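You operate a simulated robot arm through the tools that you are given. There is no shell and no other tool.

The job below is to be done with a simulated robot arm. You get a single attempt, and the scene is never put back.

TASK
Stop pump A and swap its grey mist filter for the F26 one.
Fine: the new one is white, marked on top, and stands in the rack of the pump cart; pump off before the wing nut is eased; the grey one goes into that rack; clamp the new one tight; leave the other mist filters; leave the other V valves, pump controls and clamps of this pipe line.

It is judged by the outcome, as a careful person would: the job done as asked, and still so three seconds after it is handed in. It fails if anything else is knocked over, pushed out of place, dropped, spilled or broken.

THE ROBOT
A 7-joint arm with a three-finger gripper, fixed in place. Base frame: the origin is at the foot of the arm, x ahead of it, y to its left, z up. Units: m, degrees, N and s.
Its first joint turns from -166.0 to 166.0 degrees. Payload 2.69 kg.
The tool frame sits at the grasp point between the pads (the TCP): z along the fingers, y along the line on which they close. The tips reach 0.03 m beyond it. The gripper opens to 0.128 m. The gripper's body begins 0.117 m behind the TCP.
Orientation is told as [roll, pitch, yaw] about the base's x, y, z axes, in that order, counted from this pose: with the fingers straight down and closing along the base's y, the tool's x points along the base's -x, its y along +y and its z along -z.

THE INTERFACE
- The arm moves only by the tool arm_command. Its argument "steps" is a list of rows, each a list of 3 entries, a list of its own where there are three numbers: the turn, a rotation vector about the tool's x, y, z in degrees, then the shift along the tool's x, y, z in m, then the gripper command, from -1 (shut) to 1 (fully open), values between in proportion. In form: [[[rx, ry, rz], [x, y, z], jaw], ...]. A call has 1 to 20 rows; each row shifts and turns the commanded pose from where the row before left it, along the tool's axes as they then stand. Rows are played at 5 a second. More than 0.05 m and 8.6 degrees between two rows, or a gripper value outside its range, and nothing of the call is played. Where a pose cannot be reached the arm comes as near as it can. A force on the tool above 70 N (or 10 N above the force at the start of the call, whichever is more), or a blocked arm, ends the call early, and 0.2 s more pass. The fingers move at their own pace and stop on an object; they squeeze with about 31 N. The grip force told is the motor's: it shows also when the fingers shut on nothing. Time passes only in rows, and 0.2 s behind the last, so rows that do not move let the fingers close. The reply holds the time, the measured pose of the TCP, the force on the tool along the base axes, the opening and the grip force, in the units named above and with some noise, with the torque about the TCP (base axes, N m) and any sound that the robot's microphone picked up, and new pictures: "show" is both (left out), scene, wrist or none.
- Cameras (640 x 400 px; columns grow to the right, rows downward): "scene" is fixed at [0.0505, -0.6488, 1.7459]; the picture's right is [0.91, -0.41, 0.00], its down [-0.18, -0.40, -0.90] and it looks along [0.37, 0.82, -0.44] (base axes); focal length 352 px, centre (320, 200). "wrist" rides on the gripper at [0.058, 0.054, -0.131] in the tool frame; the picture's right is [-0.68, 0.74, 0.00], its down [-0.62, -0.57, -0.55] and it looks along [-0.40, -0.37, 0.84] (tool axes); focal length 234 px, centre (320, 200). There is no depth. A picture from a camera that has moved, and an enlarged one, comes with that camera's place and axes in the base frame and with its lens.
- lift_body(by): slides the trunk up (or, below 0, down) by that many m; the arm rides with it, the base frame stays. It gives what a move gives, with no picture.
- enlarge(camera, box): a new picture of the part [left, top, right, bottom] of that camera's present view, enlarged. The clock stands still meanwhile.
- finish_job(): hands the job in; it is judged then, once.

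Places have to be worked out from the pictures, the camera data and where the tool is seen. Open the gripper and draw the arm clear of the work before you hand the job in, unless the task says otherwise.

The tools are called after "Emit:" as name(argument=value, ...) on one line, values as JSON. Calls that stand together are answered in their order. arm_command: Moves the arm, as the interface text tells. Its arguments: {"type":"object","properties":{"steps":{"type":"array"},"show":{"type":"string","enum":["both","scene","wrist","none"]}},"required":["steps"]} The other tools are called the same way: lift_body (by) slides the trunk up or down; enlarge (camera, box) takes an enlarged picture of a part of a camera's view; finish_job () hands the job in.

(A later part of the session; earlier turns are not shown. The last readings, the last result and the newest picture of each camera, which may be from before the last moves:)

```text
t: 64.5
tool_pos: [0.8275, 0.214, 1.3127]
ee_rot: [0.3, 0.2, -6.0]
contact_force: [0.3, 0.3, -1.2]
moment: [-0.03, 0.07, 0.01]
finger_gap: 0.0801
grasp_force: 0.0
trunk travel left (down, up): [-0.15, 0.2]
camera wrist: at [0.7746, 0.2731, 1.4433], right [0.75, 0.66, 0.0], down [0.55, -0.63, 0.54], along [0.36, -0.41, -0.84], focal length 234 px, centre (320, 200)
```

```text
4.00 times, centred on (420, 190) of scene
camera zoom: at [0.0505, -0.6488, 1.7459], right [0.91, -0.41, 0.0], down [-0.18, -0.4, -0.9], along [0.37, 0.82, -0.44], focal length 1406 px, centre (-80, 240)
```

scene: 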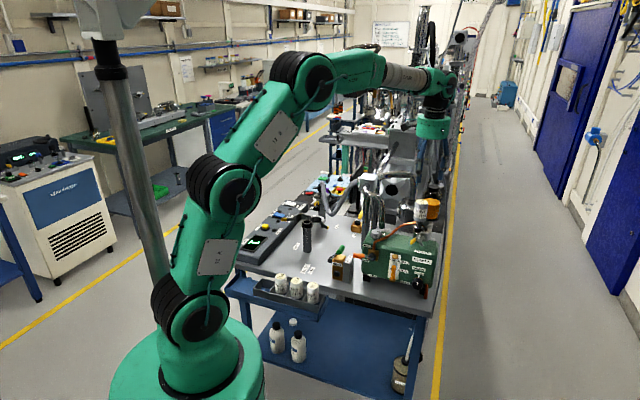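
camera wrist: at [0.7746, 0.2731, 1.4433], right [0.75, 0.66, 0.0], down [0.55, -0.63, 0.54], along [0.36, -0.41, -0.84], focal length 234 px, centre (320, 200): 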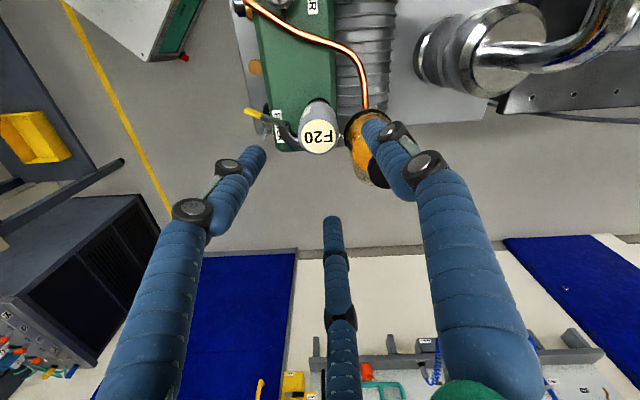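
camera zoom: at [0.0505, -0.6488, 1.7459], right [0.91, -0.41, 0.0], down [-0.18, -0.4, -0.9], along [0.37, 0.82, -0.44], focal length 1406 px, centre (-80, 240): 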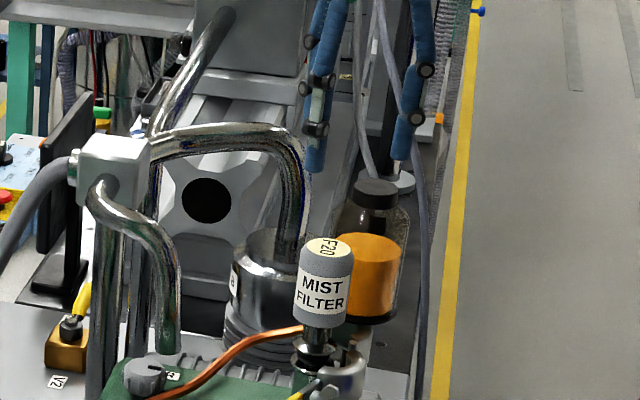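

Centred within 2 mm. I descend so the fingertips come about 5 cm below the filter top, then close.

Emit:
arm_command(steps=[[[0, 0, 0], [0.001, -0.0015, 0.04], 0.25], [[0, 0, 0], [0, 0, 0.04], 0.25], [[0, 0, 0], [0, 0, 0.03], 0.25], [[0, 0, 0], [0, 0, 0.028], 0.25], [[0, 0, 0], [0, 0, 0], 0.25]])

Emit:
enlarge(camera="wrist", box=[200, 60, 440, 260])

Emit:
enlarge(camera="scene", box=[380, 170, 460, 240])

```text
t: 65.7
tool_pos: [0.826, 0.2136, 1.1748]
ee_rot: [0.3, 0.2, -6.0]
contact_force: [0.4, -0.4, -0.4]
moment: [-0.01, 0.02, -0.01]
finger_gap: 0.0799
grasp_force: 0.0
trunk travel left (down, up): [-0.15, 0.2]
camera wrist: at [0.7729, 0.2727, 1.3062], right [0.75, 0.66, 0.0], down [0.55, -0.63, 0.54], along [0.36, -0.41, -0.84], focal length 234 px, centre (320, 200)
```

scene: 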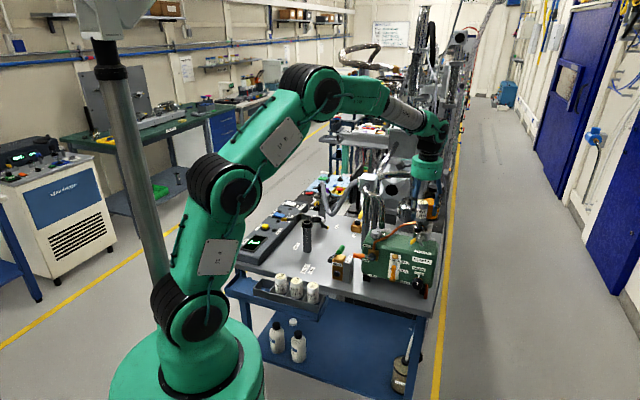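
wrist: 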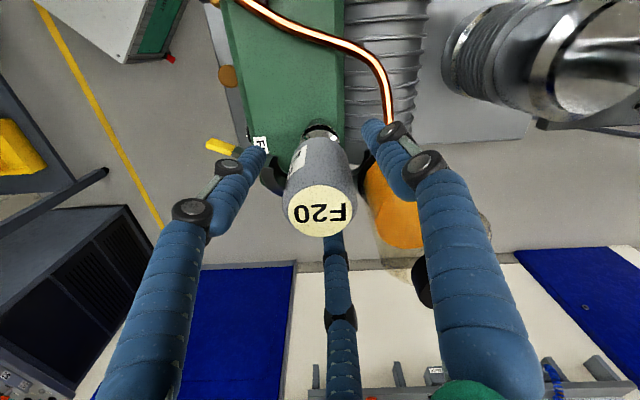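

```text
2.00 times, centred on (320, 160) of wrist
camera zoom: at [0.7729, 0.2727, 1.3062], right [0.75, 0.66, 0.0], down [0.55, -0.63, 0.54], along [0.36, -0.41, -0.84], focal length 468 px, centre (320, 280)
```

zoom: 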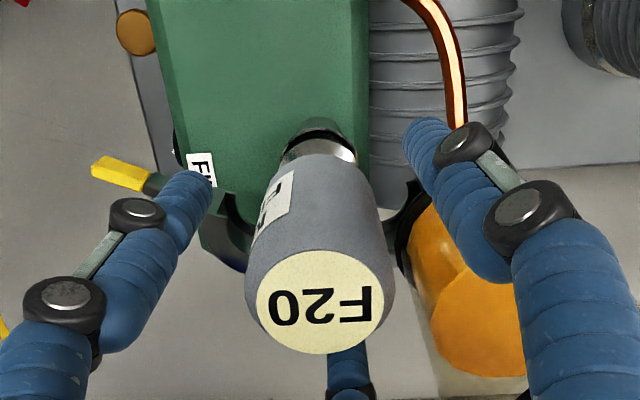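

```text
5.71 times, centred on (420, 205) of scene
camera zoom: at [0.0505, -0.6488, 1.7459], right [0.91, -0.41, 0.0], down [-0.18, -0.4, -0.9], along [0.37, 0.82, -0.44], focal length 2009 px, centre (-251, 171)
```

zoom: 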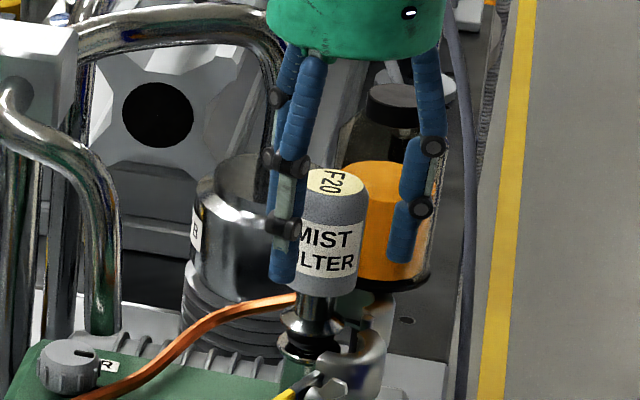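

Well centred. I close on the filter.

Emit:
arm_command(steps=[[[0, 0, 0], [0, -0.001, 0], 0.0], [[0, 0, 0], [0, 0, 0], -0.15], [[0, 0, 0], [0, 0, 0], -0.3], [[0, 0, 0], [0, 0, 0], -0.5], [[0, 0, 0], [0, 0, 0], -0.5]])

Emit:
enlarge(camera="scene", box=[380, 170, 460, 240])

```text
t: 66.9
tool_pos: [0.8255, 0.2133, 1.175]
ee_rot: [0.3, 0.1, -6.0]
contact_force: [2.3, -0.2, 0.1]
moment: [0.01, -0.13, 0.0]
finger_gap: 0.0435
grasp_force: 31.3
trunk travel left (down, up): [-0.15, 0.2]
camera wrist: at [0.7725, 0.2714, 1.3065], right [0.75, 0.66, 0.0], down [0.55, -0.63, 0.54], along [0.36, -0.41, -0.84], focal length 234 px, centre (320, 200)
```

scene: 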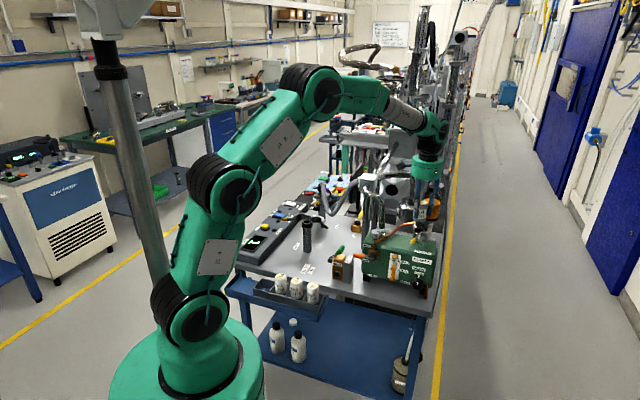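
wrist: 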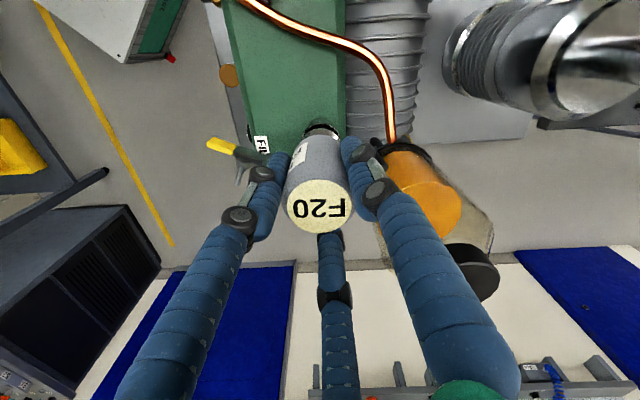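

```text
5.71 times, centred on (420, 205) of scene
camera zoom: at [0.0505, -0.6488, 1.7459], right [0.91, -0.41, 0.0], down [-0.18, -0.4, -0.9], along [0.37, 0.82, -0.44], focal length 2009 px, centre (-251, 171)
```

zoom: 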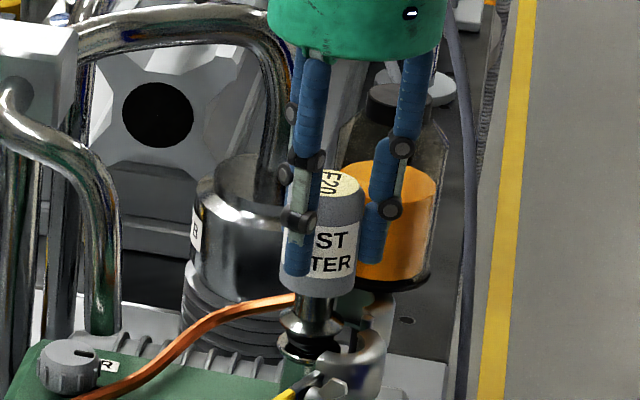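

Firm grip (gap 4.35 cm) at TCP (0.8255, 0.2133, 1.175), which I keep as the seating reference. I lift straight up.

Emit:
arm_command(steps=[[[0, 0, 0], [0, 0, -0.01], -0.6], [[0, 0, 0], [0, 0, -0.02], -0.6], [[0, 0, 0], [0, 0, -0.03], -0.6], [[0, 0, 0], [0, 0, -0.04], -0.6], [[0, 0, 0], [0, 0, -0.04], -0.6], [[0, 0, 0], [0, 0, -0.04], -0.6]])

Emit:
enlarge(camera="scene", box=[380, 130, 460, 240])

Emit:
enlarge(camera="scene", box=[240, 265, 340, 325])

```text
t: 68.3
tool_pos: [0.8256, 0.2114, 1.3567]
ee_rot: [0.3, 0.2, -6.0]
contact_force: [-0.8, -0.2, -1.6]
moment: [-0.03, 0.0, 0.0]
finger_gap: 0.0434
grasp_force: 30.6
trunk travel left (down, up): [-0.15, 0.2]
camera wrist: at [0.7719, 0.2699, 1.4871], right [0.75, 0.66, 0.0], down [0.55, -0.63, 0.54], along [0.36, -0.41, -0.84], focal length 234 px, centre (320, 200)
```

scene: 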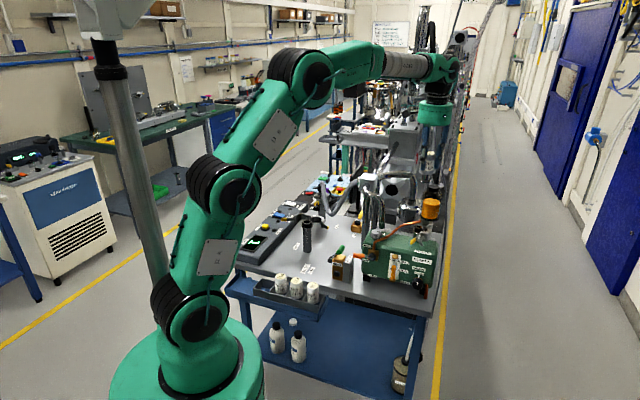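
wrist: 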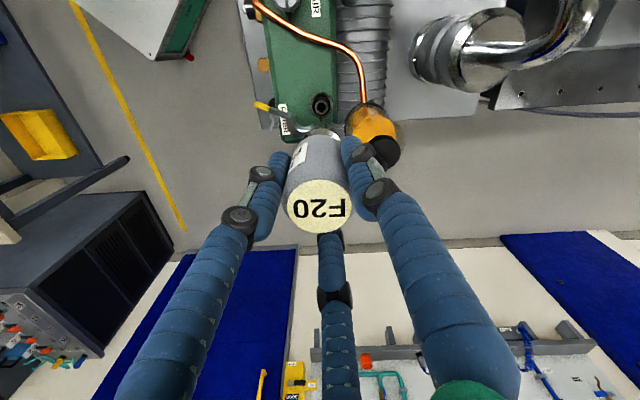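

```text
3.64 times, centred on (420, 185) of scene
camera zoom: at [0.0505, -0.6488, 1.7459], right [0.91, -0.41, 0.0], down [-0.18, -0.4, -0.9], along [0.37, 0.82, -0.44], focal length 1278 px, centre (-44, 254)
```

zoom: 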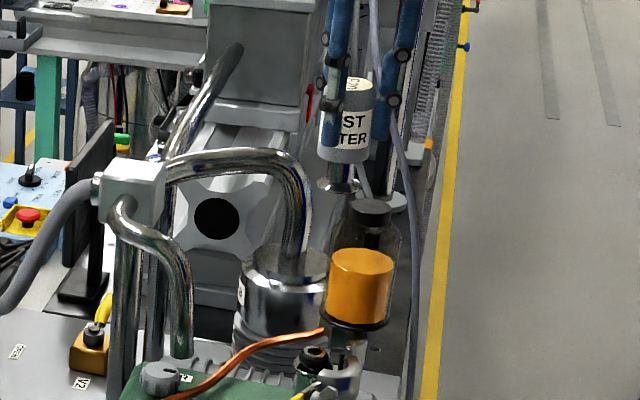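

```text
6.40 times, centred on (290, 295) of scene
camera zoom: at [0.0505, -0.6488, 1.7459], right [0.91, -0.41, 0.0], down [-0.18, -0.4, -0.9], along [0.37, 0.82, -0.44], focal length 2250 px, centre (512, -408)
```

zoom: 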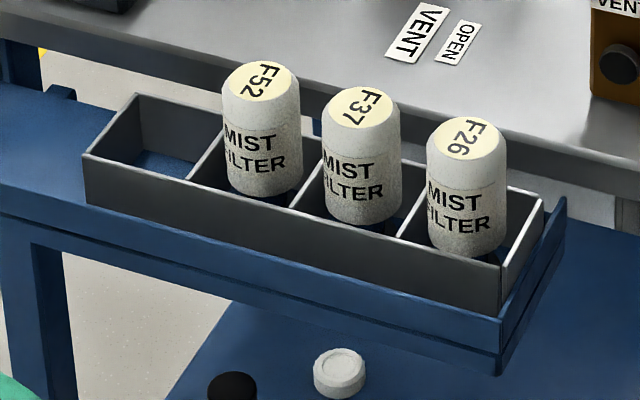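

The grey filter is out (the centring ring stayed on the port). The empty rack slot is at about (0.30, 0.43); I carry the filter across at height and turn the hand so its fingers straddle the neighbour F52.

Emit:
arm_command(steps=[[[0, 0, 0], [0.045, 0.0134, 0], -0.6], [[0, 0, 0], [0.045, 0.0134, 0], -0.6], [[0, 0, 0], [0.045, 0.0134, 0], -0.6], [[0, 0, 0], [0.045, 0.0134, 0], -0.6], [[0, 0, 0], [0.045, 0.0134, 0], -0.6], [[0, 0, 0], [0.045, 0.0134, 0], -0.6], [[0, 0, 0], [0.045, 0.0134, 0], -0.6], [[0, 0, 0], [0.045, 0.0134, 0], -0.6], [[0, 0, 0], [0.045, 0.0134, 0], -0.6], [[0, 0, 0], [0.045, 0.0134, 0], -0.6], [[0, 0, 0], [0.045, 0.0134, 0], -0.6], [[0, 0, 0], [0.045, 0.0134, 0], -0.6], [[0, 0, -7.46], [0, 0, 0], -0.6], [[0, 0, -7.46], [0, 0, 0], -0.6], [[0, 0, -7.46], [0, 0, 0], -0.6], [[0, 0, -7.46], [0, 0, 0], -0.6], [[0, 0, -7.46], [0, 0, 0], -0.6], [[0, 0, -7.46], [0, 0, 0], -0.6], [[0, 0, -7.46], [0, 0, 0], -0.6]])

Emit:
enlarge(camera="wrist", box=[200, 0, 440, 200])

```text
t: 72.3
tool_pos: [0.3052, 0.4284, 1.3557]
ee_rot: [0.3, -0.3, 46.3]
contact_force: [0.3, 0.1, -1.5]
moment: [-0.01, -0.02, -0.04]
finger_gap: 0.0434
grasp_force: 30.9
trunk travel left (down, up): [-0.15, 0.2]
camera wrist: at [0.2253, 0.4221, 1.4877], right [-0.07, 1.0, 0.01], down [0.83, 0.05, 0.55], along [0.55, 0.04, -0.84], focal length 234 px, centre (320, 200)
```

scene: 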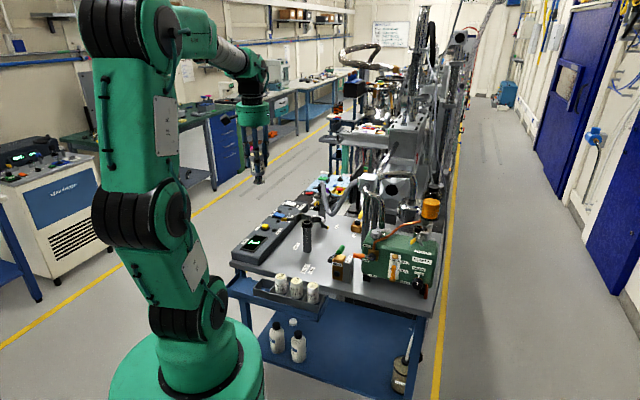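
wrist: 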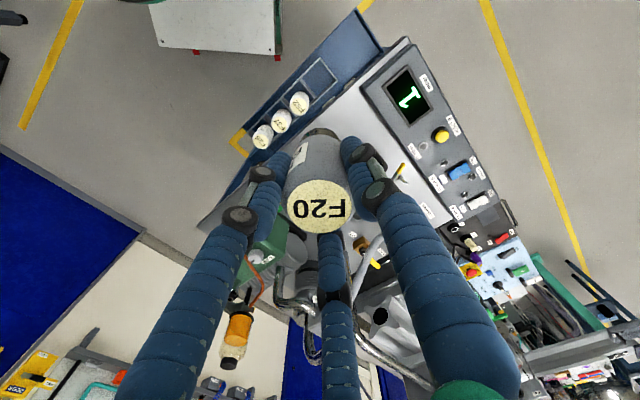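

```text
2.00 times, centred on (320, 100) of wrist
camera zoom: at [0.2253, 0.4221, 1.4877], right [-0.07, 1.0, 0.01], down [0.83, 0.05, 0.55], along [0.55, 0.04, -0.84], focal length 468 px, centre (320, 400)
```

zoom: 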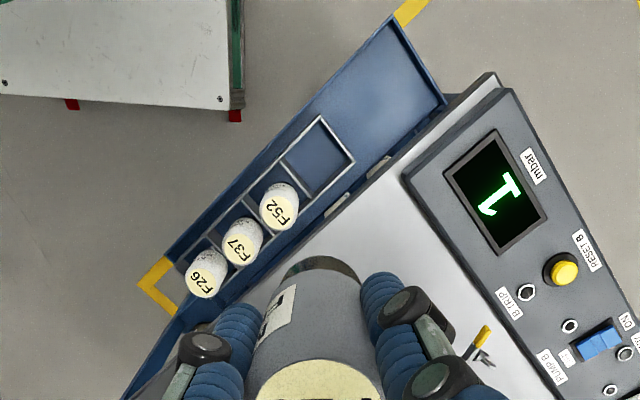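

Emit:
enlarge(camera="wrist", box=[245, 45, 345, 155])

Emit:
enlarge(camera="scene", box=[245, 268, 325, 318])

```text
3.64 times, centred on (295, 100) of wrist
camera zoom: at [0.2253, 0.4221, 1.4877], right [-0.07, 1.0, 0.01], down [0.83, 0.05, 0.55], along [0.55, 0.04, -0.84], focal length 852 px, centre (411, 564)
```

zoom: 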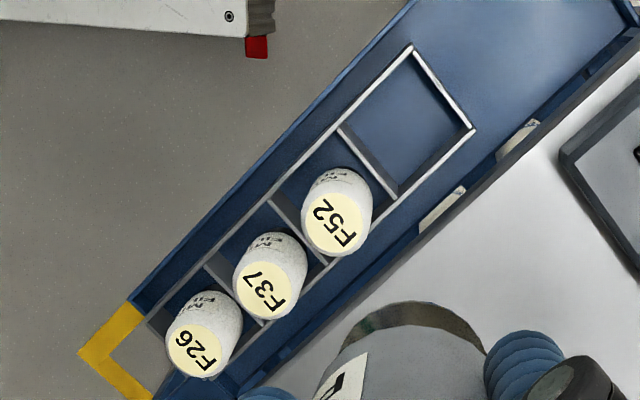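

```text
8.00 times, centred on (285, 293) of scene
camera zoom: at [0.0505, -0.6488, 1.7459], right [0.91, -0.41, 0.0], down [-0.18, -0.4, -0.9], along [0.37, 0.82, -0.44], focal length 2812 px, centre (600, -544)
```

zoom: 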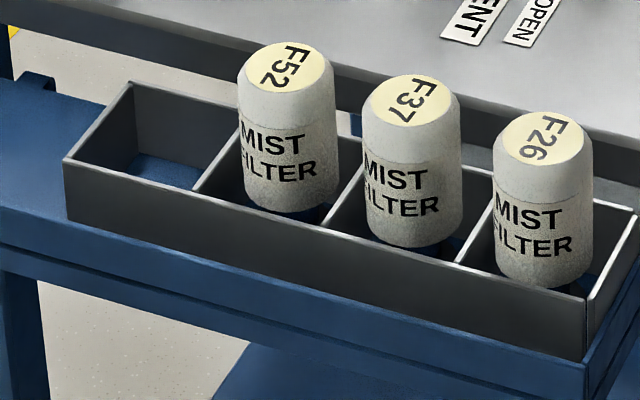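

The empty slot centre works out to about (0.293, 0.429), rim about 0.844. I lower the filter to well above the slot and re-measure at short range.

Emit:
arm_command(steps=[[[0, 0, 0], [0.006, 0.008, 0.04], -0.6], [[0, 0, 0], [0, 0, 0.047], -0.6], [[0, 0, 0], [0, 0, 0.047], -0.6], [[0, 0, 0], [0, 0, 0.047], -0.6], [[0, 0, 0], [0, 0, 0.047], -0.6], [[0, 0, 0], [0, 0, 0.047], -0.6], [[0, 0, 0], [0, 0, 0], -0.6]])

Emit:
enlarge(camera="wrist", box=[220, 20, 420, 180])

Emit:
enlarge(camera="scene", box=[225, 210, 325, 320])

```text
t: 73.9
tool_pos: [0.2944, 0.4331, 1.081]
ee_rot: [0.3, -0.3, 46.2]
contact_force: [0.0, -0.5, -1.6]
moment: [-0.06, 0.05, 0.02]
finger_gap: 0.0435
grasp_force: 30.6
trunk travel left (down, up): [-0.15, 0.2]
camera wrist: at [0.2153, 0.4261, 1.2122], right [-0.06, 1.0, 0.01], down [0.84, 0.05, 0.55], along [0.55, 0.04, -0.84], focal length 234 px, centre (320, 200)
```

scene: 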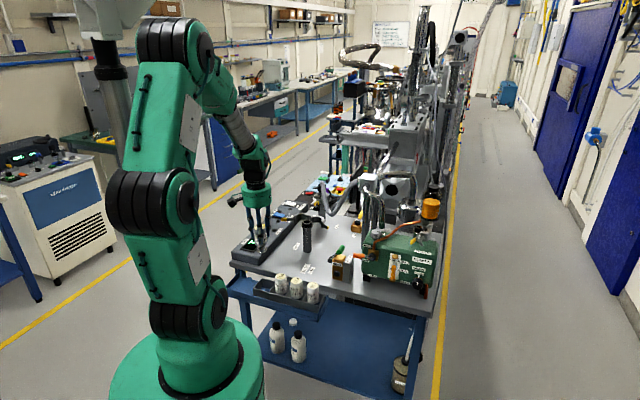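
wrist: 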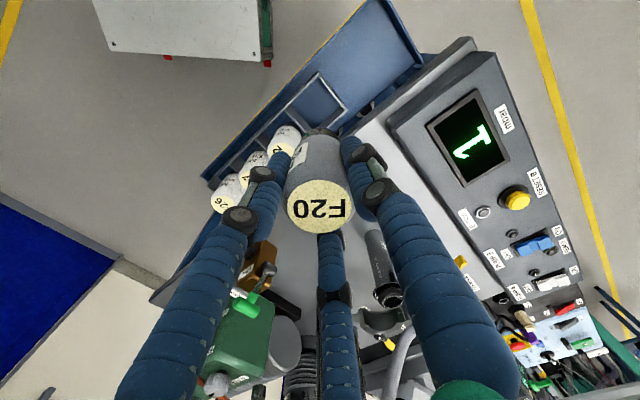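

```text
2.50 times, centred on (320, 100) of wrist
camera zoom: at [0.2153, 0.4261, 1.2122], right [-0.06, 1.0, 0.01], down [0.84, 0.05, 0.55], along [0.55, 0.04, -0.84], focal length 585 px, centre (320, 450)
```

zoom: 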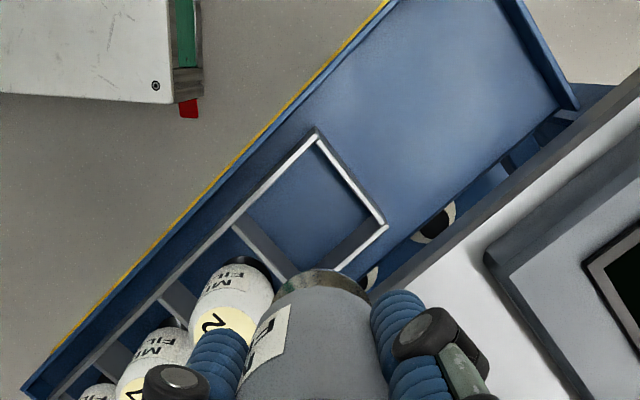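

```text
3.64 times, centred on (275, 265) of scene
camera zoom: at [0.0505, -0.6488, 1.7459], right [0.91, -0.41, 0.0], down [-0.18, -0.4, -0.9], along [0.37, 0.82, -0.44], focal length 1278 px, centre (484, -36)
```

zoom: 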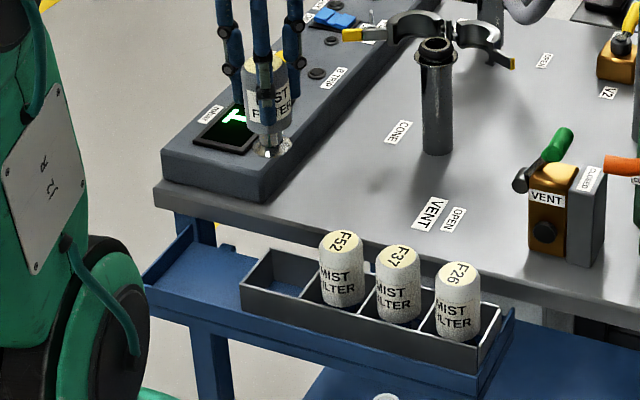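

At short range the slot centre is (0.295, 0.428). I shift 5 mm and descend so the filter enters the slot, stopping a few cm above the floor.

Emit:
arm_command(steps=[[[0, 0, 0], [0.003, -0.0037, 0], -0.6], [[0, 0, 0], [0, 0, 0.04], -0.6], [[0, 0, 0], [0, 0, 0.04], -0.6], [[0, 0, 0], [0, 0, 0.04], -0.6], [[0, 0, 0], [0, 0, 0.035], -0.6], [[0, 0, 0], [0, 0, 0], -0.6]])

Emit:
enlarge(camera="wrist", box=[220, 60, 420, 220])

Emit:
enlarge(camera="scene", box=[240, 250, 330, 320])

```text
t: 75.3
tool_pos: [0.2953, 0.4272, 0.9257]
ee_rot: [0.3, -0.2, 46.2]
contact_force: [0.4, -0.1, -1.8]
moment: [-0.06, 0.06, 0.03]
finger_gap: 0.0435
grasp_force: 30.9
trunk travel left (down, up): [-0.15, 0.2]
camera wrist: at [0.2157, 0.422, 1.0564], right [-0.06, 1.0, 0.01], down [0.83, 0.05, 0.55], along [0.55, 0.04, -0.84], focal length 234 px, centre (320, 200)
```

scene: 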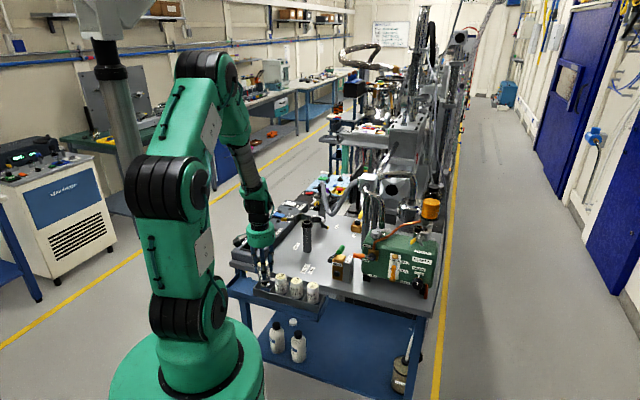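
wrist: 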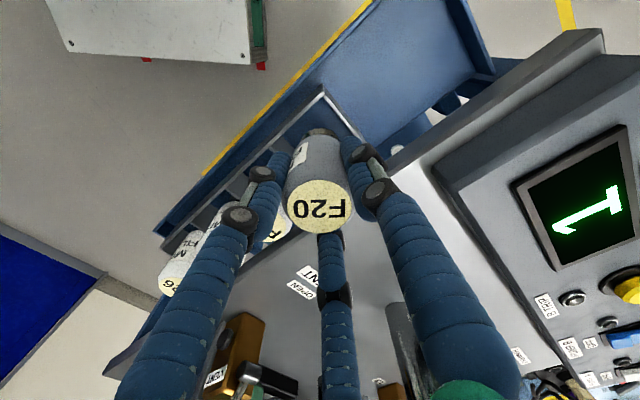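

```text
2.50 times, centred on (320, 140) of wrist
camera zoom: at [0.2157, 0.422, 1.0564], right [-0.06, 1.0, 0.01], down [0.83, 0.05, 0.55], along [0.55, 0.04, -0.84], focal length 585 px, centre (320, 350)
```

zoom: 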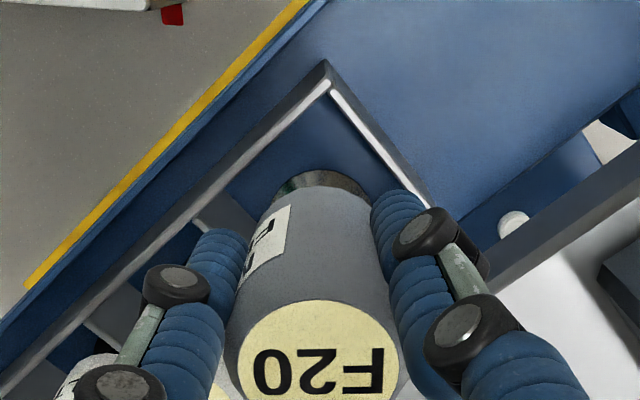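

```text
5.71 times, centred on (285, 285) of scene
camera zoom: at [0.0505, -0.6488, 1.7459], right [0.91, -0.41, 0.0], down [-0.18, -0.4, -0.9], along [0.37, 0.82, -0.44], focal length 2009 px, centre (520, -286)
```

zoom: 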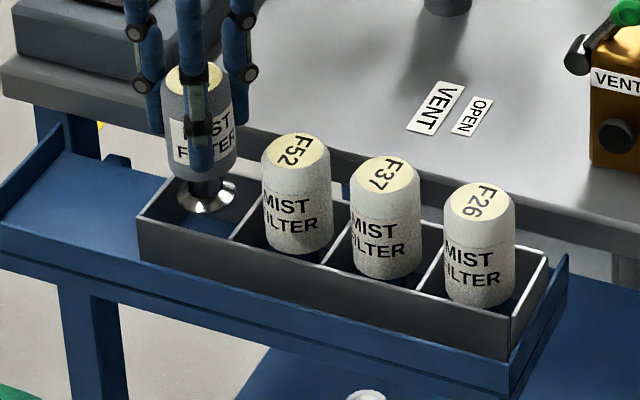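

Filter is centred over the slot. I continue down slowly.

Emit:
arm_command(steps=[[[0, 0, 0], [0, 0, 0.01], -0.6], [[0, 0, 0], [0, 0, 0.01], -0.6], [[0, 0, 0], [0, 0, 0.01], -0.6], [[0, 0, 0], [0, 0, 0.007], -0.6], [[0, 0, 0], [0, 0, 0], -0.6]])

Emit:
enlarge(camera="wrist", box=[220, 60, 420, 220])

Emit:
enlarge(camera="scene", box=[240, 250, 330, 320])

```text
t: 76.5
tool_pos: [0.2945, 0.4267, 0.8886]
ee_rot: [0.4, -0.2, 46.1]
contact_force: [0.0, 0.4, -0.8]
moment: [0.0, -0.03, 0.0]
finger_gap: 0.0435
grasp_force: 30.8
trunk travel left (down, up): [-0.15, 0.2]
camera wrist: at [0.2154, 0.4215, 1.0198], right [-0.06, 1.0, 0.01], down [0.83, 0.05, 0.55], along [0.55, 0.04, -0.84], focal length 234 px, centre (320, 200)
```

scene: 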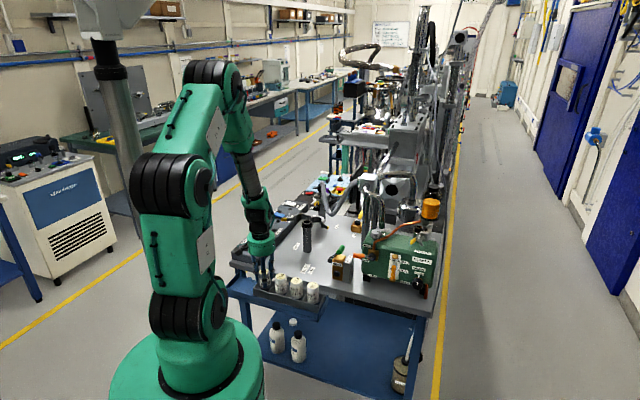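
wrist: 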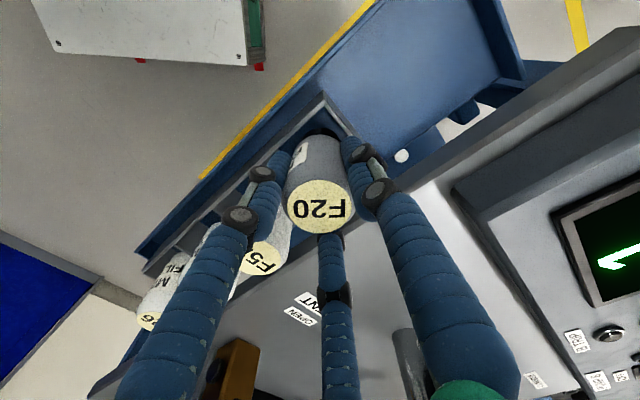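

```text
2.50 times, centred on (320, 140) of wrist
camera zoom: at [0.2154, 0.4215, 1.0198], right [-0.06, 1.0, 0.01], down [0.83, 0.05, 0.55], along [0.55, 0.04, -0.84], focal length 585 px, centre (320, 350)
```

zoom: 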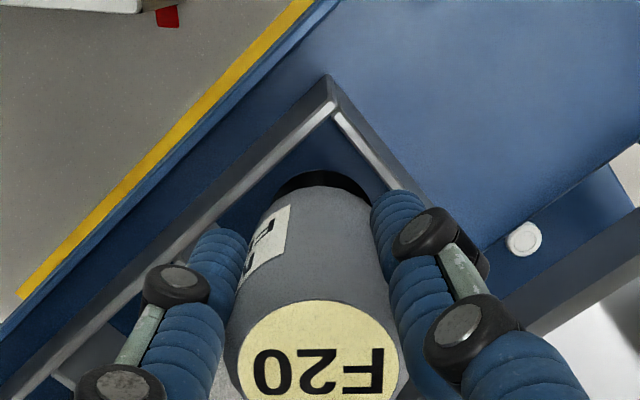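

```text
5.71 times, centred on (285, 285) of scene
camera zoom: at [0.0505, -0.6488, 1.7459], right [0.91, -0.41, 0.0], down [-0.18, -0.4, -0.9], along [0.37, 0.82, -0.44], focal length 2009 px, centre (520, -286)
```

zoom: 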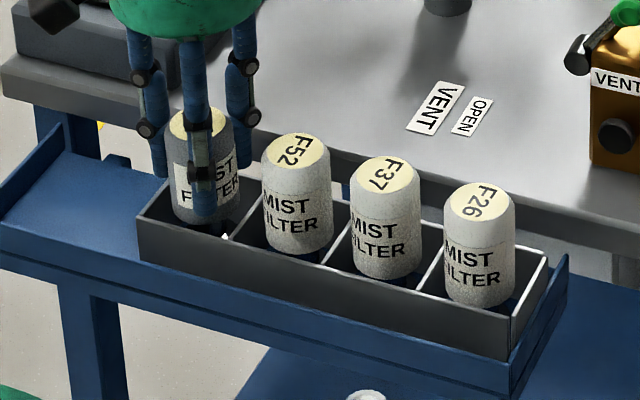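

The grey filter's top lines up with its neighbours and the weight reading has dropped, so it is about on the floor. I creep 3 mm lower to confirm.

Emit:
arm_command(steps=[[[0, 0, 0], [0, 0, 0.0015], -0.6], [[0, 0, 0], [0, 0, 0.0015], -0.6], [[0, 0, 0], [0, 0, 0], -0.6]], show="wrist")

```text
t: 77.3
tool_pos: [0.2962, 0.427, 0.8862]
ee_rot: [0.3, -0.2, 46.2]
contact_force: [-0.8, -0.6, -0.7]
moment: [0.01, 0.01, 0.04]
finger_gap: 0.0435
grasp_force: 30.8
trunk travel left (down, up): [-0.15, 0.2]
camera wrist: at [0.2155, 0.4214, 1.0172], right [-0.06, 1.0, 0.01], down [0.83, 0.05, 0.55], along [0.55, 0.04, -0.84], focal length 234 px, centre (320, 200)
```

wrist: 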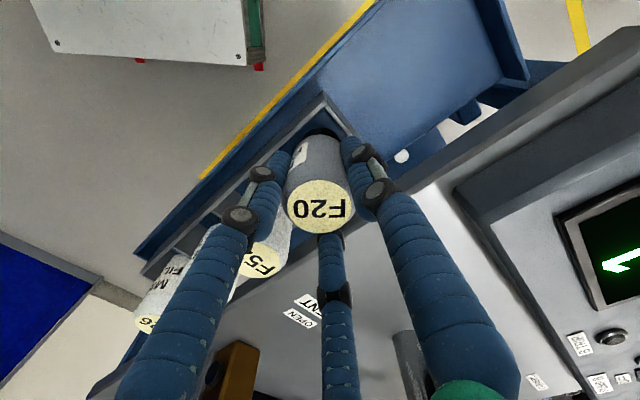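

Emit:
arm_command(steps=[[[0, 0, 0], [0, 0, 0.002], -0.6], [[0, 0, 0], [0, 0, 0.002], -0.6], [[0, 0, 0], [0, 0, 0], -0.6]])

Emit:
enlarge(camera="scene", box=[240, 250, 330, 320])

```text
t: 78.1
tool_pos: [0.2952, 0.4271, 0.8832]
ee_rot: [0.3, -0.2, 46.2]
contact_force: [-0.6, 0.1, -1.3]
moment: [0.04, 0.0, -0.01]
finger_gap: 0.0436
grasp_force: 31.1
trunk travel left (down, up): [-0.15, 0.2]
camera wrist: at [0.2154, 0.4215, 1.0136], right [-0.06, 1.0, 0.01], down [0.83, 0.05, 0.55], along [0.55, 0.04, -0.84], focal length 234 px, centre (320, 200)
```

scene: 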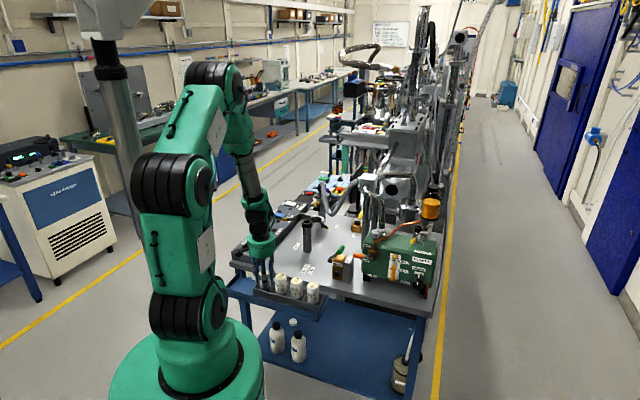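
wrist: 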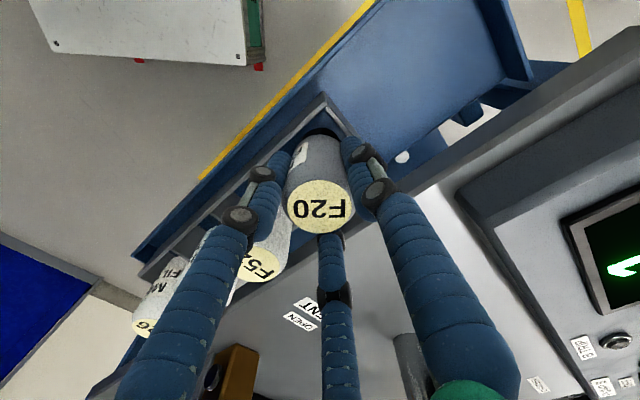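

```text
5.71 times, centred on (285, 285) of scene
camera zoom: at [0.0505, -0.6488, 1.7459], right [0.91, -0.41, 0.0], down [-0.18, -0.4, -0.9], along [0.37, 0.82, -0.44], focal length 2009 px, centre (520, -286)
```

zoom: 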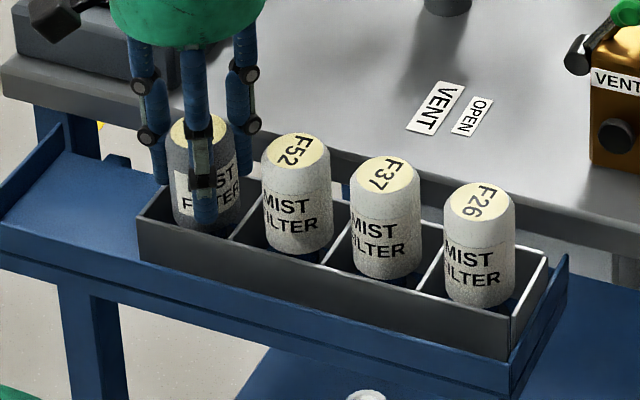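

Emit:
enlarge(camera="wrist", box=[260, 80, 400, 200])

Emit:
arm_command(steps=[[[0, 0, 0], [0, 0, 0.002], -0.6], [[0, 0, 0], [0, 0, 0.002], -0.6], [[0, 0, 0], [0, 0, 0], -0.6]], show="none")

```text
3.33 times, centred on (330, 140) of wrist
camera zoom: at [0.2154, 0.4215, 1.0136], right [-0.06, 1.0, 0.01], down [0.83, 0.05, 0.55], along [0.55, 0.04, -0.84], focal length 781 px, centre (287, 400)
```

zoom: 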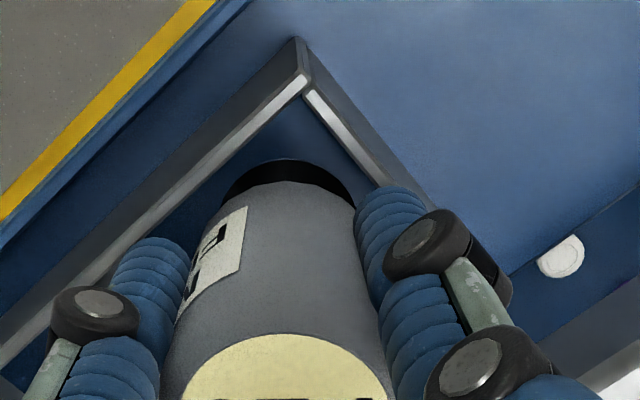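

```text
t: 78.9
tool_pos: [0.2963, 0.4272, 0.8801]
ee_rot: [0.3, -0.4, 46.2]
contact_force: [1.5, -3.7, 20.9]
moment: [-0.52, 0.17, 0.08]
finger_gap: 0.0436
grasp_force: 31.4
trunk travel left (down, up): [-0.15, 0.2]
```

Contact: 21 N upward, acting toward the front side, so the filter (or a fingertip on the rim) is resting. I ease up 1 mm and open the fingers gradually.

Emit:
arm_command(steps=[[[0, 0, 0], [0, 0, -0.002], -0.32], [[0, 0, 0], [0, 0, 0], -0.25], [[0, 0, 0], [0, 0, 0], -0.18], [[0, 0, 0], [0, 0, 0], -0.1], [[0, 0, 0], [0, 0, 0], -0.05]])

Emit:
enlarge(camera="scene", box=[240, 250, 330, 320])

Emit:
enlarge(camera="wrist", box=[220, 60, 420, 260])

```text
t: 80.1
tool_pos: [0.2961, 0.4266, 0.8817]
ee_rot: [0.2, -0.3, 46.2]
contact_force: [0.1, 0.9, 0.5]
moment: [-0.02, 0.02, -0.02]
finger_gap: 0.0608
grasp_force: 0.1
trunk travel left (down, up): [-0.15, 0.2]
camera wrist: at [0.2152, 0.4213, 1.0116], right [-0.06, 1.0, 0.01], down [0.83, 0.05, 0.55], along [0.55, 0.04, -0.84], focal length 234 px, centre (320, 200)
```

scene: 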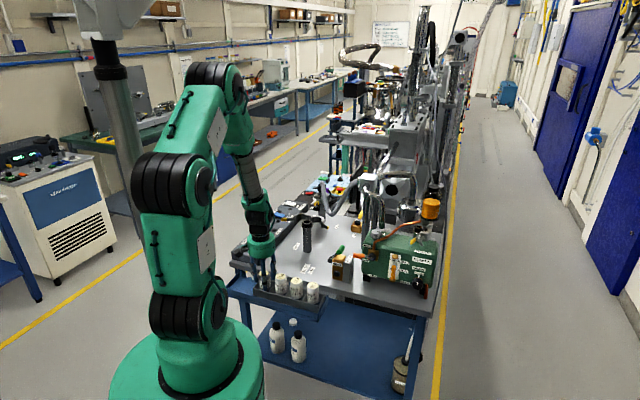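
wrist: 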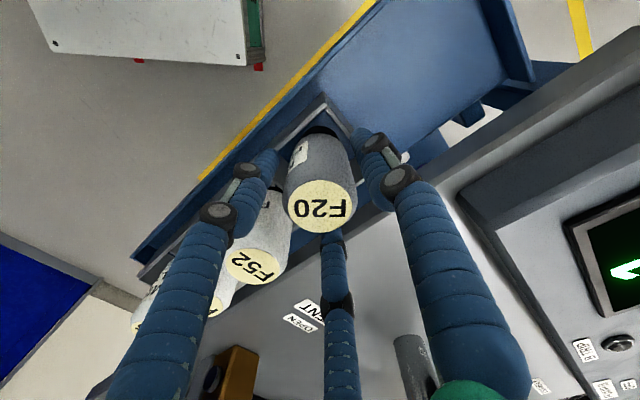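

```text
5.71 times, centred on (285, 285) of scene
camera zoom: at [0.0505, -0.6488, 1.7459], right [0.91, -0.41, 0.0], down [-0.18, -0.4, -0.9], along [0.37, 0.82, -0.44], focal length 2009 px, centre (520, -286)
```

zoom: 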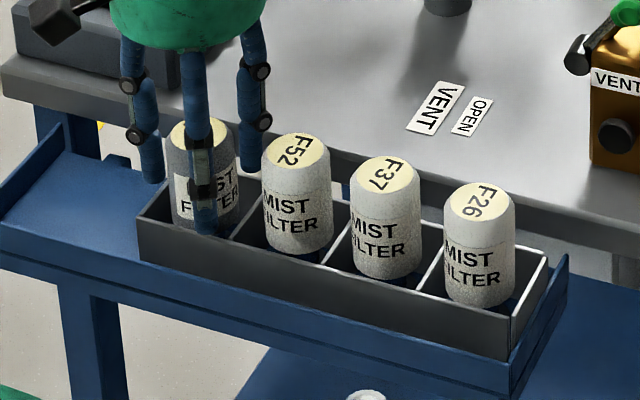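

```text
2.00 times, centred on (320, 160) of wrist
camera zoom: at [0.2152, 0.4213, 1.0116], right [-0.06, 1.0, 0.01], down [0.83, 0.05, 0.55], along [0.55, 0.04, -0.84], focal length 468 px, centre (320, 280)
```

zoom: 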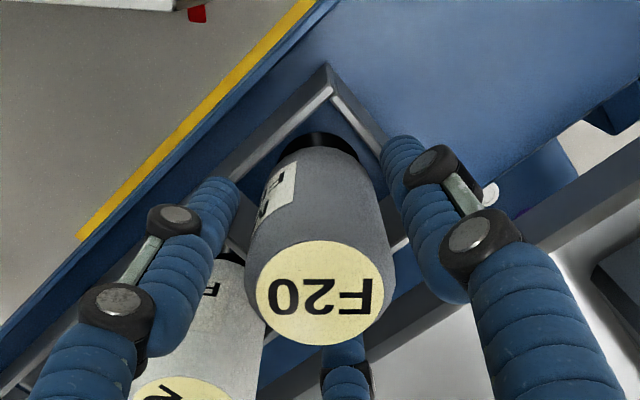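

The grey F20 stands freely in the rack slot. I rise straight up to clear it.

Emit:
arm_command(steps=[[[0, 0, 0], [0, 0, -0.02], -0.02], [[0, 0, 0], [0, 0, -0.03], 0.0], [[0, 0, 0], [0, 0, -0.04], 0.1], [[0, 0, 0], [0, 0, -0.04], 0.15], [[0, 0, 0], [0, 0, -0.045], 0.15], [[0, 0, 0], [0, 0, -0.045], 0.15]])

Emit:
enlarge(camera="scene", box=[240, 250, 330, 320])

Emit:
enlarge(camera="wrist", box=[220, 40, 420, 200])

```text
t: 81.5
tool_pos: [0.2954, 0.425, 1.1008]
ee_rot: [0.3, -0.2, 46.2]
contact_force: [0.6, -0.7, -0.1]
moment: [0.01, 0.03, -0.02]
finger_gap: 0.0735
grasp_force: 0.0
trunk travel left (down, up): [-0.15, 0.2]
camera wrist: at [0.2149, 0.4195, 1.2322], right [-0.06, 1.0, 0.01], down [0.83, 0.05, 0.55], along [0.55, 0.04, -0.84], focal length 234 px, centre (320, 200)
```

scene: 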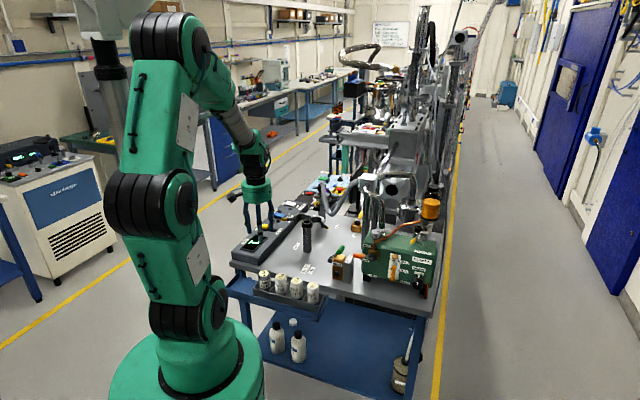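
wrist: 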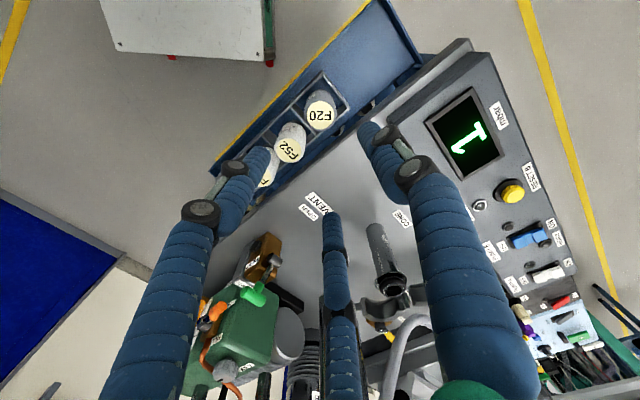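

```text
5.71 times, centred on (285, 285) of scene
camera zoom: at [0.0505, -0.6488, 1.7459], right [0.91, -0.41, 0.0], down [-0.18, -0.4, -0.9], along [0.37, 0.82, -0.44], focal length 2009 px, centre (520, -286)
```

zoom: 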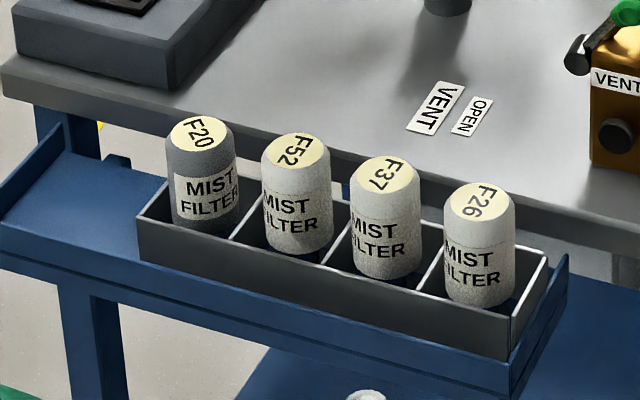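

```text
2.50 times, centred on (320, 120) of wrist
camera zoom: at [0.2149, 0.4195, 1.2322], right [-0.06, 1.0, 0.01], down [0.83, 0.05, 0.55], along [0.55, 0.04, -0.84], focal length 585 px, centre (320, 400)
```

zoom: 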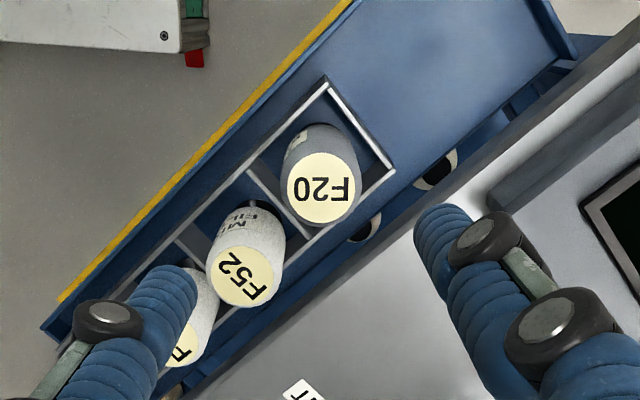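

F20 is properly in the rack. Now for F26, about (0.439, 0.287), top about 0.90: I yaw −14° so that fingers straddle F37 and move above it.

Emit:
arm_command(steps=[[[0, 0, 8.55], [0, 0, 0], 0.0], [[0, 0, 8.55], [0, 0, 0], 0.0], [[0, 0, 8.55], [0, 0, 0], 0.0], [[0, 0, 8.55], [0, 0, 0], 0.0], [[0, 0, 8.55], [0, 0, 0], 0.0], [[0, 0, 8.55], [0, 0, 0], 0.0], [[0, 0, 8.55], [0, 0, 0], 0.0], [[0, 0, 0], [-0.0345, -0.02, 0], 0.0], [[0, 0, 0], [-0.0345, -0.02, 0], 0.0], [[0, 0, 0], [-0.0345, -0.02, 0], 0.0], [[0, 0, 0], [-0.0345, -0.02, 0], 0.0], [[0, 0, 0], [-0.0345, -0.02, 0], 0.0], [[0, 0, 0], [0, 0, 0], 0.0]])

Emit:
enlarge(camera="wrist", box=[220, 40, 420, 200])

```text
t: 84.3
tool_pos: [0.4414, 0.2886, 1.1012]
ee_rot: [0.3, 0.0, -13.5]
contact_force: [0.2, -0.6, 0.2]
moment: [0.03, 0.05, -0.05]
finger_gap: 0.0639
grasp_force: 0.1
trunk travel left (down, up): [-0.15, 0.2]
camera wrist: at [0.3964, 0.3543, 1.2314], right [0.83, 0.56, 0.0], down [0.47, -0.7, 0.54], along [0.3, -0.45, -0.84], focal length 234 px, centre (320, 200)
```

scene: 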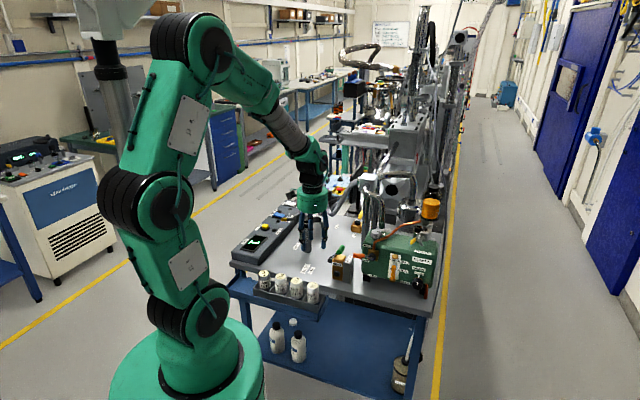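
wrist: 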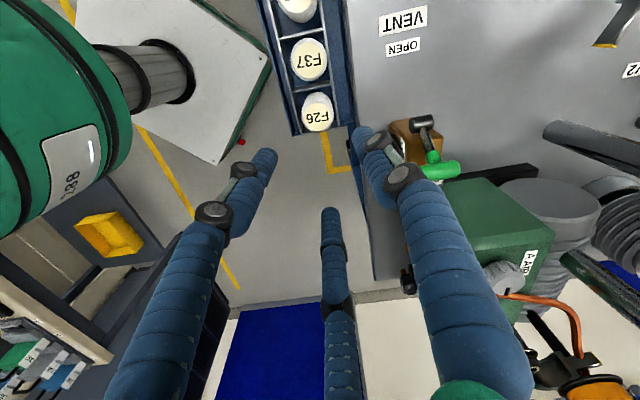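

```text
2.50 times, centred on (320, 120) of wrist
camera zoom: at [0.3964, 0.3543, 1.2314], right [0.83, 0.56, 0.0], down [0.47, -0.7, 0.54], along [0.3, -0.45, -0.84], focal length 585 px, centre (320, 400)
```

zoom: 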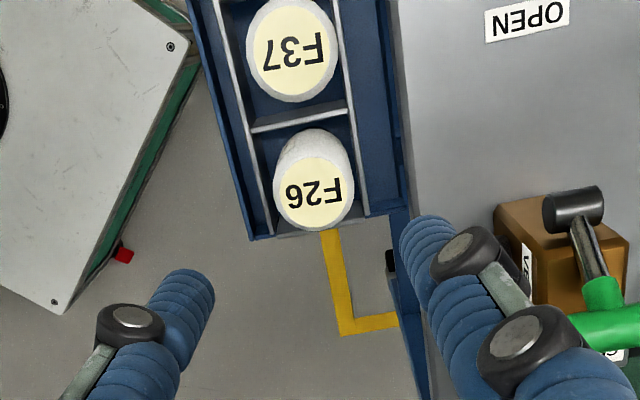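

F26 is at (0.438, 0.288). I shift 3 mm and descend with the gap at 6.4 cm.

Emit:
arm_command(steps=[[[0, 0, 0], [0.0032, -0.0014, 0.03], 0.0], [[0, 0, 0], [0, 0, 0.045], 0.0], [[0, 0, 0], [0, 0, 0.045], 0.0], [[0, 0, 0], [0, 0, 0.04], 0.0], [[0, 0, 0], [0, 0, 0], 0.0]])

Emit:
enlarge(camera="wrist", box=[220, 60, 420, 260])

Emit:
enlarge(camera="scene", box=[260, 240, 350, 310])

```text
t: 85.5
tool_pos: [0.4359, 0.2897, 0.939]
ee_rot: [0.3, 0.0, -13.6]
contact_force: [0.1, 0.5, -0.6]
moment: [-0.06, 0.05, -0.05]
finger_gap: 0.0641
grasp_force: 0.0
trunk travel left (down, up): [-0.15, 0.2]
camera wrist: at [0.3916, 0.3547, 1.0709], right [0.83, 0.56, 0.0], down [0.47, -0.7, 0.54], along [0.3, -0.45, -0.84], focal length 234 px, centre (320, 200)
```

scene: 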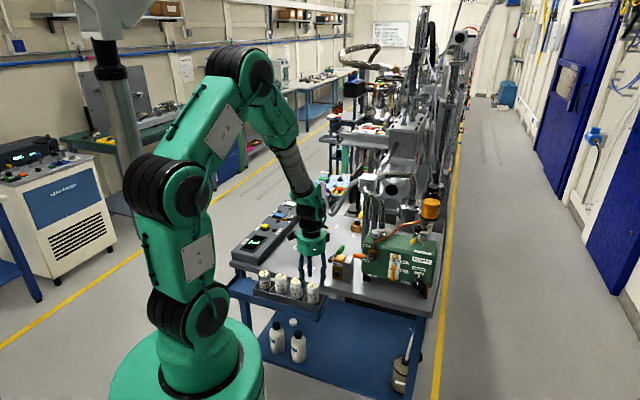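
wrist: 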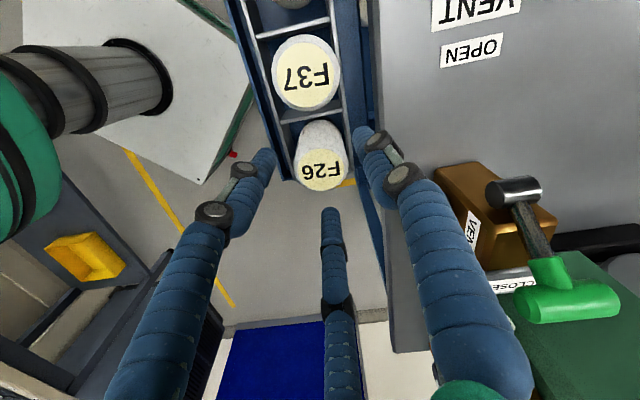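

```text
2.00 times, centred on (320, 160) of wrist
camera zoom: at [0.3916, 0.3547, 1.0709], right [0.83, 0.56, 0.0], down [0.47, -0.7, 0.54], along [0.3, -0.45, -0.84], focal length 468 px, centre (320, 280)
```

zoom: 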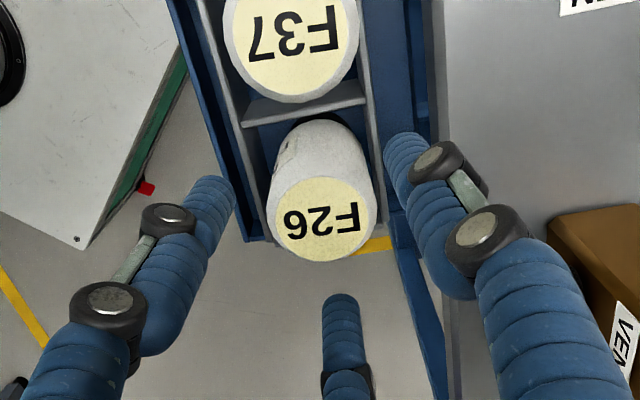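

```text
5.71 times, centred on (305, 275) of scene
camera zoom: at [0.0505, -0.6488, 1.7459], right [0.91, -0.41, 0.0], down [-0.18, -0.4, -0.9], along [0.37, 0.82, -0.44], focal length 2009 px, centre (406, -229)
```

zoom: 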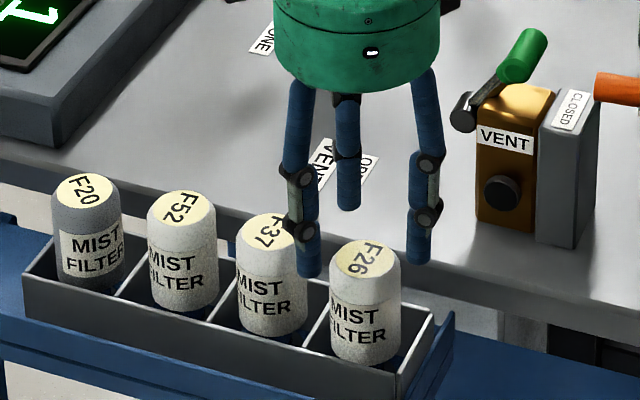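

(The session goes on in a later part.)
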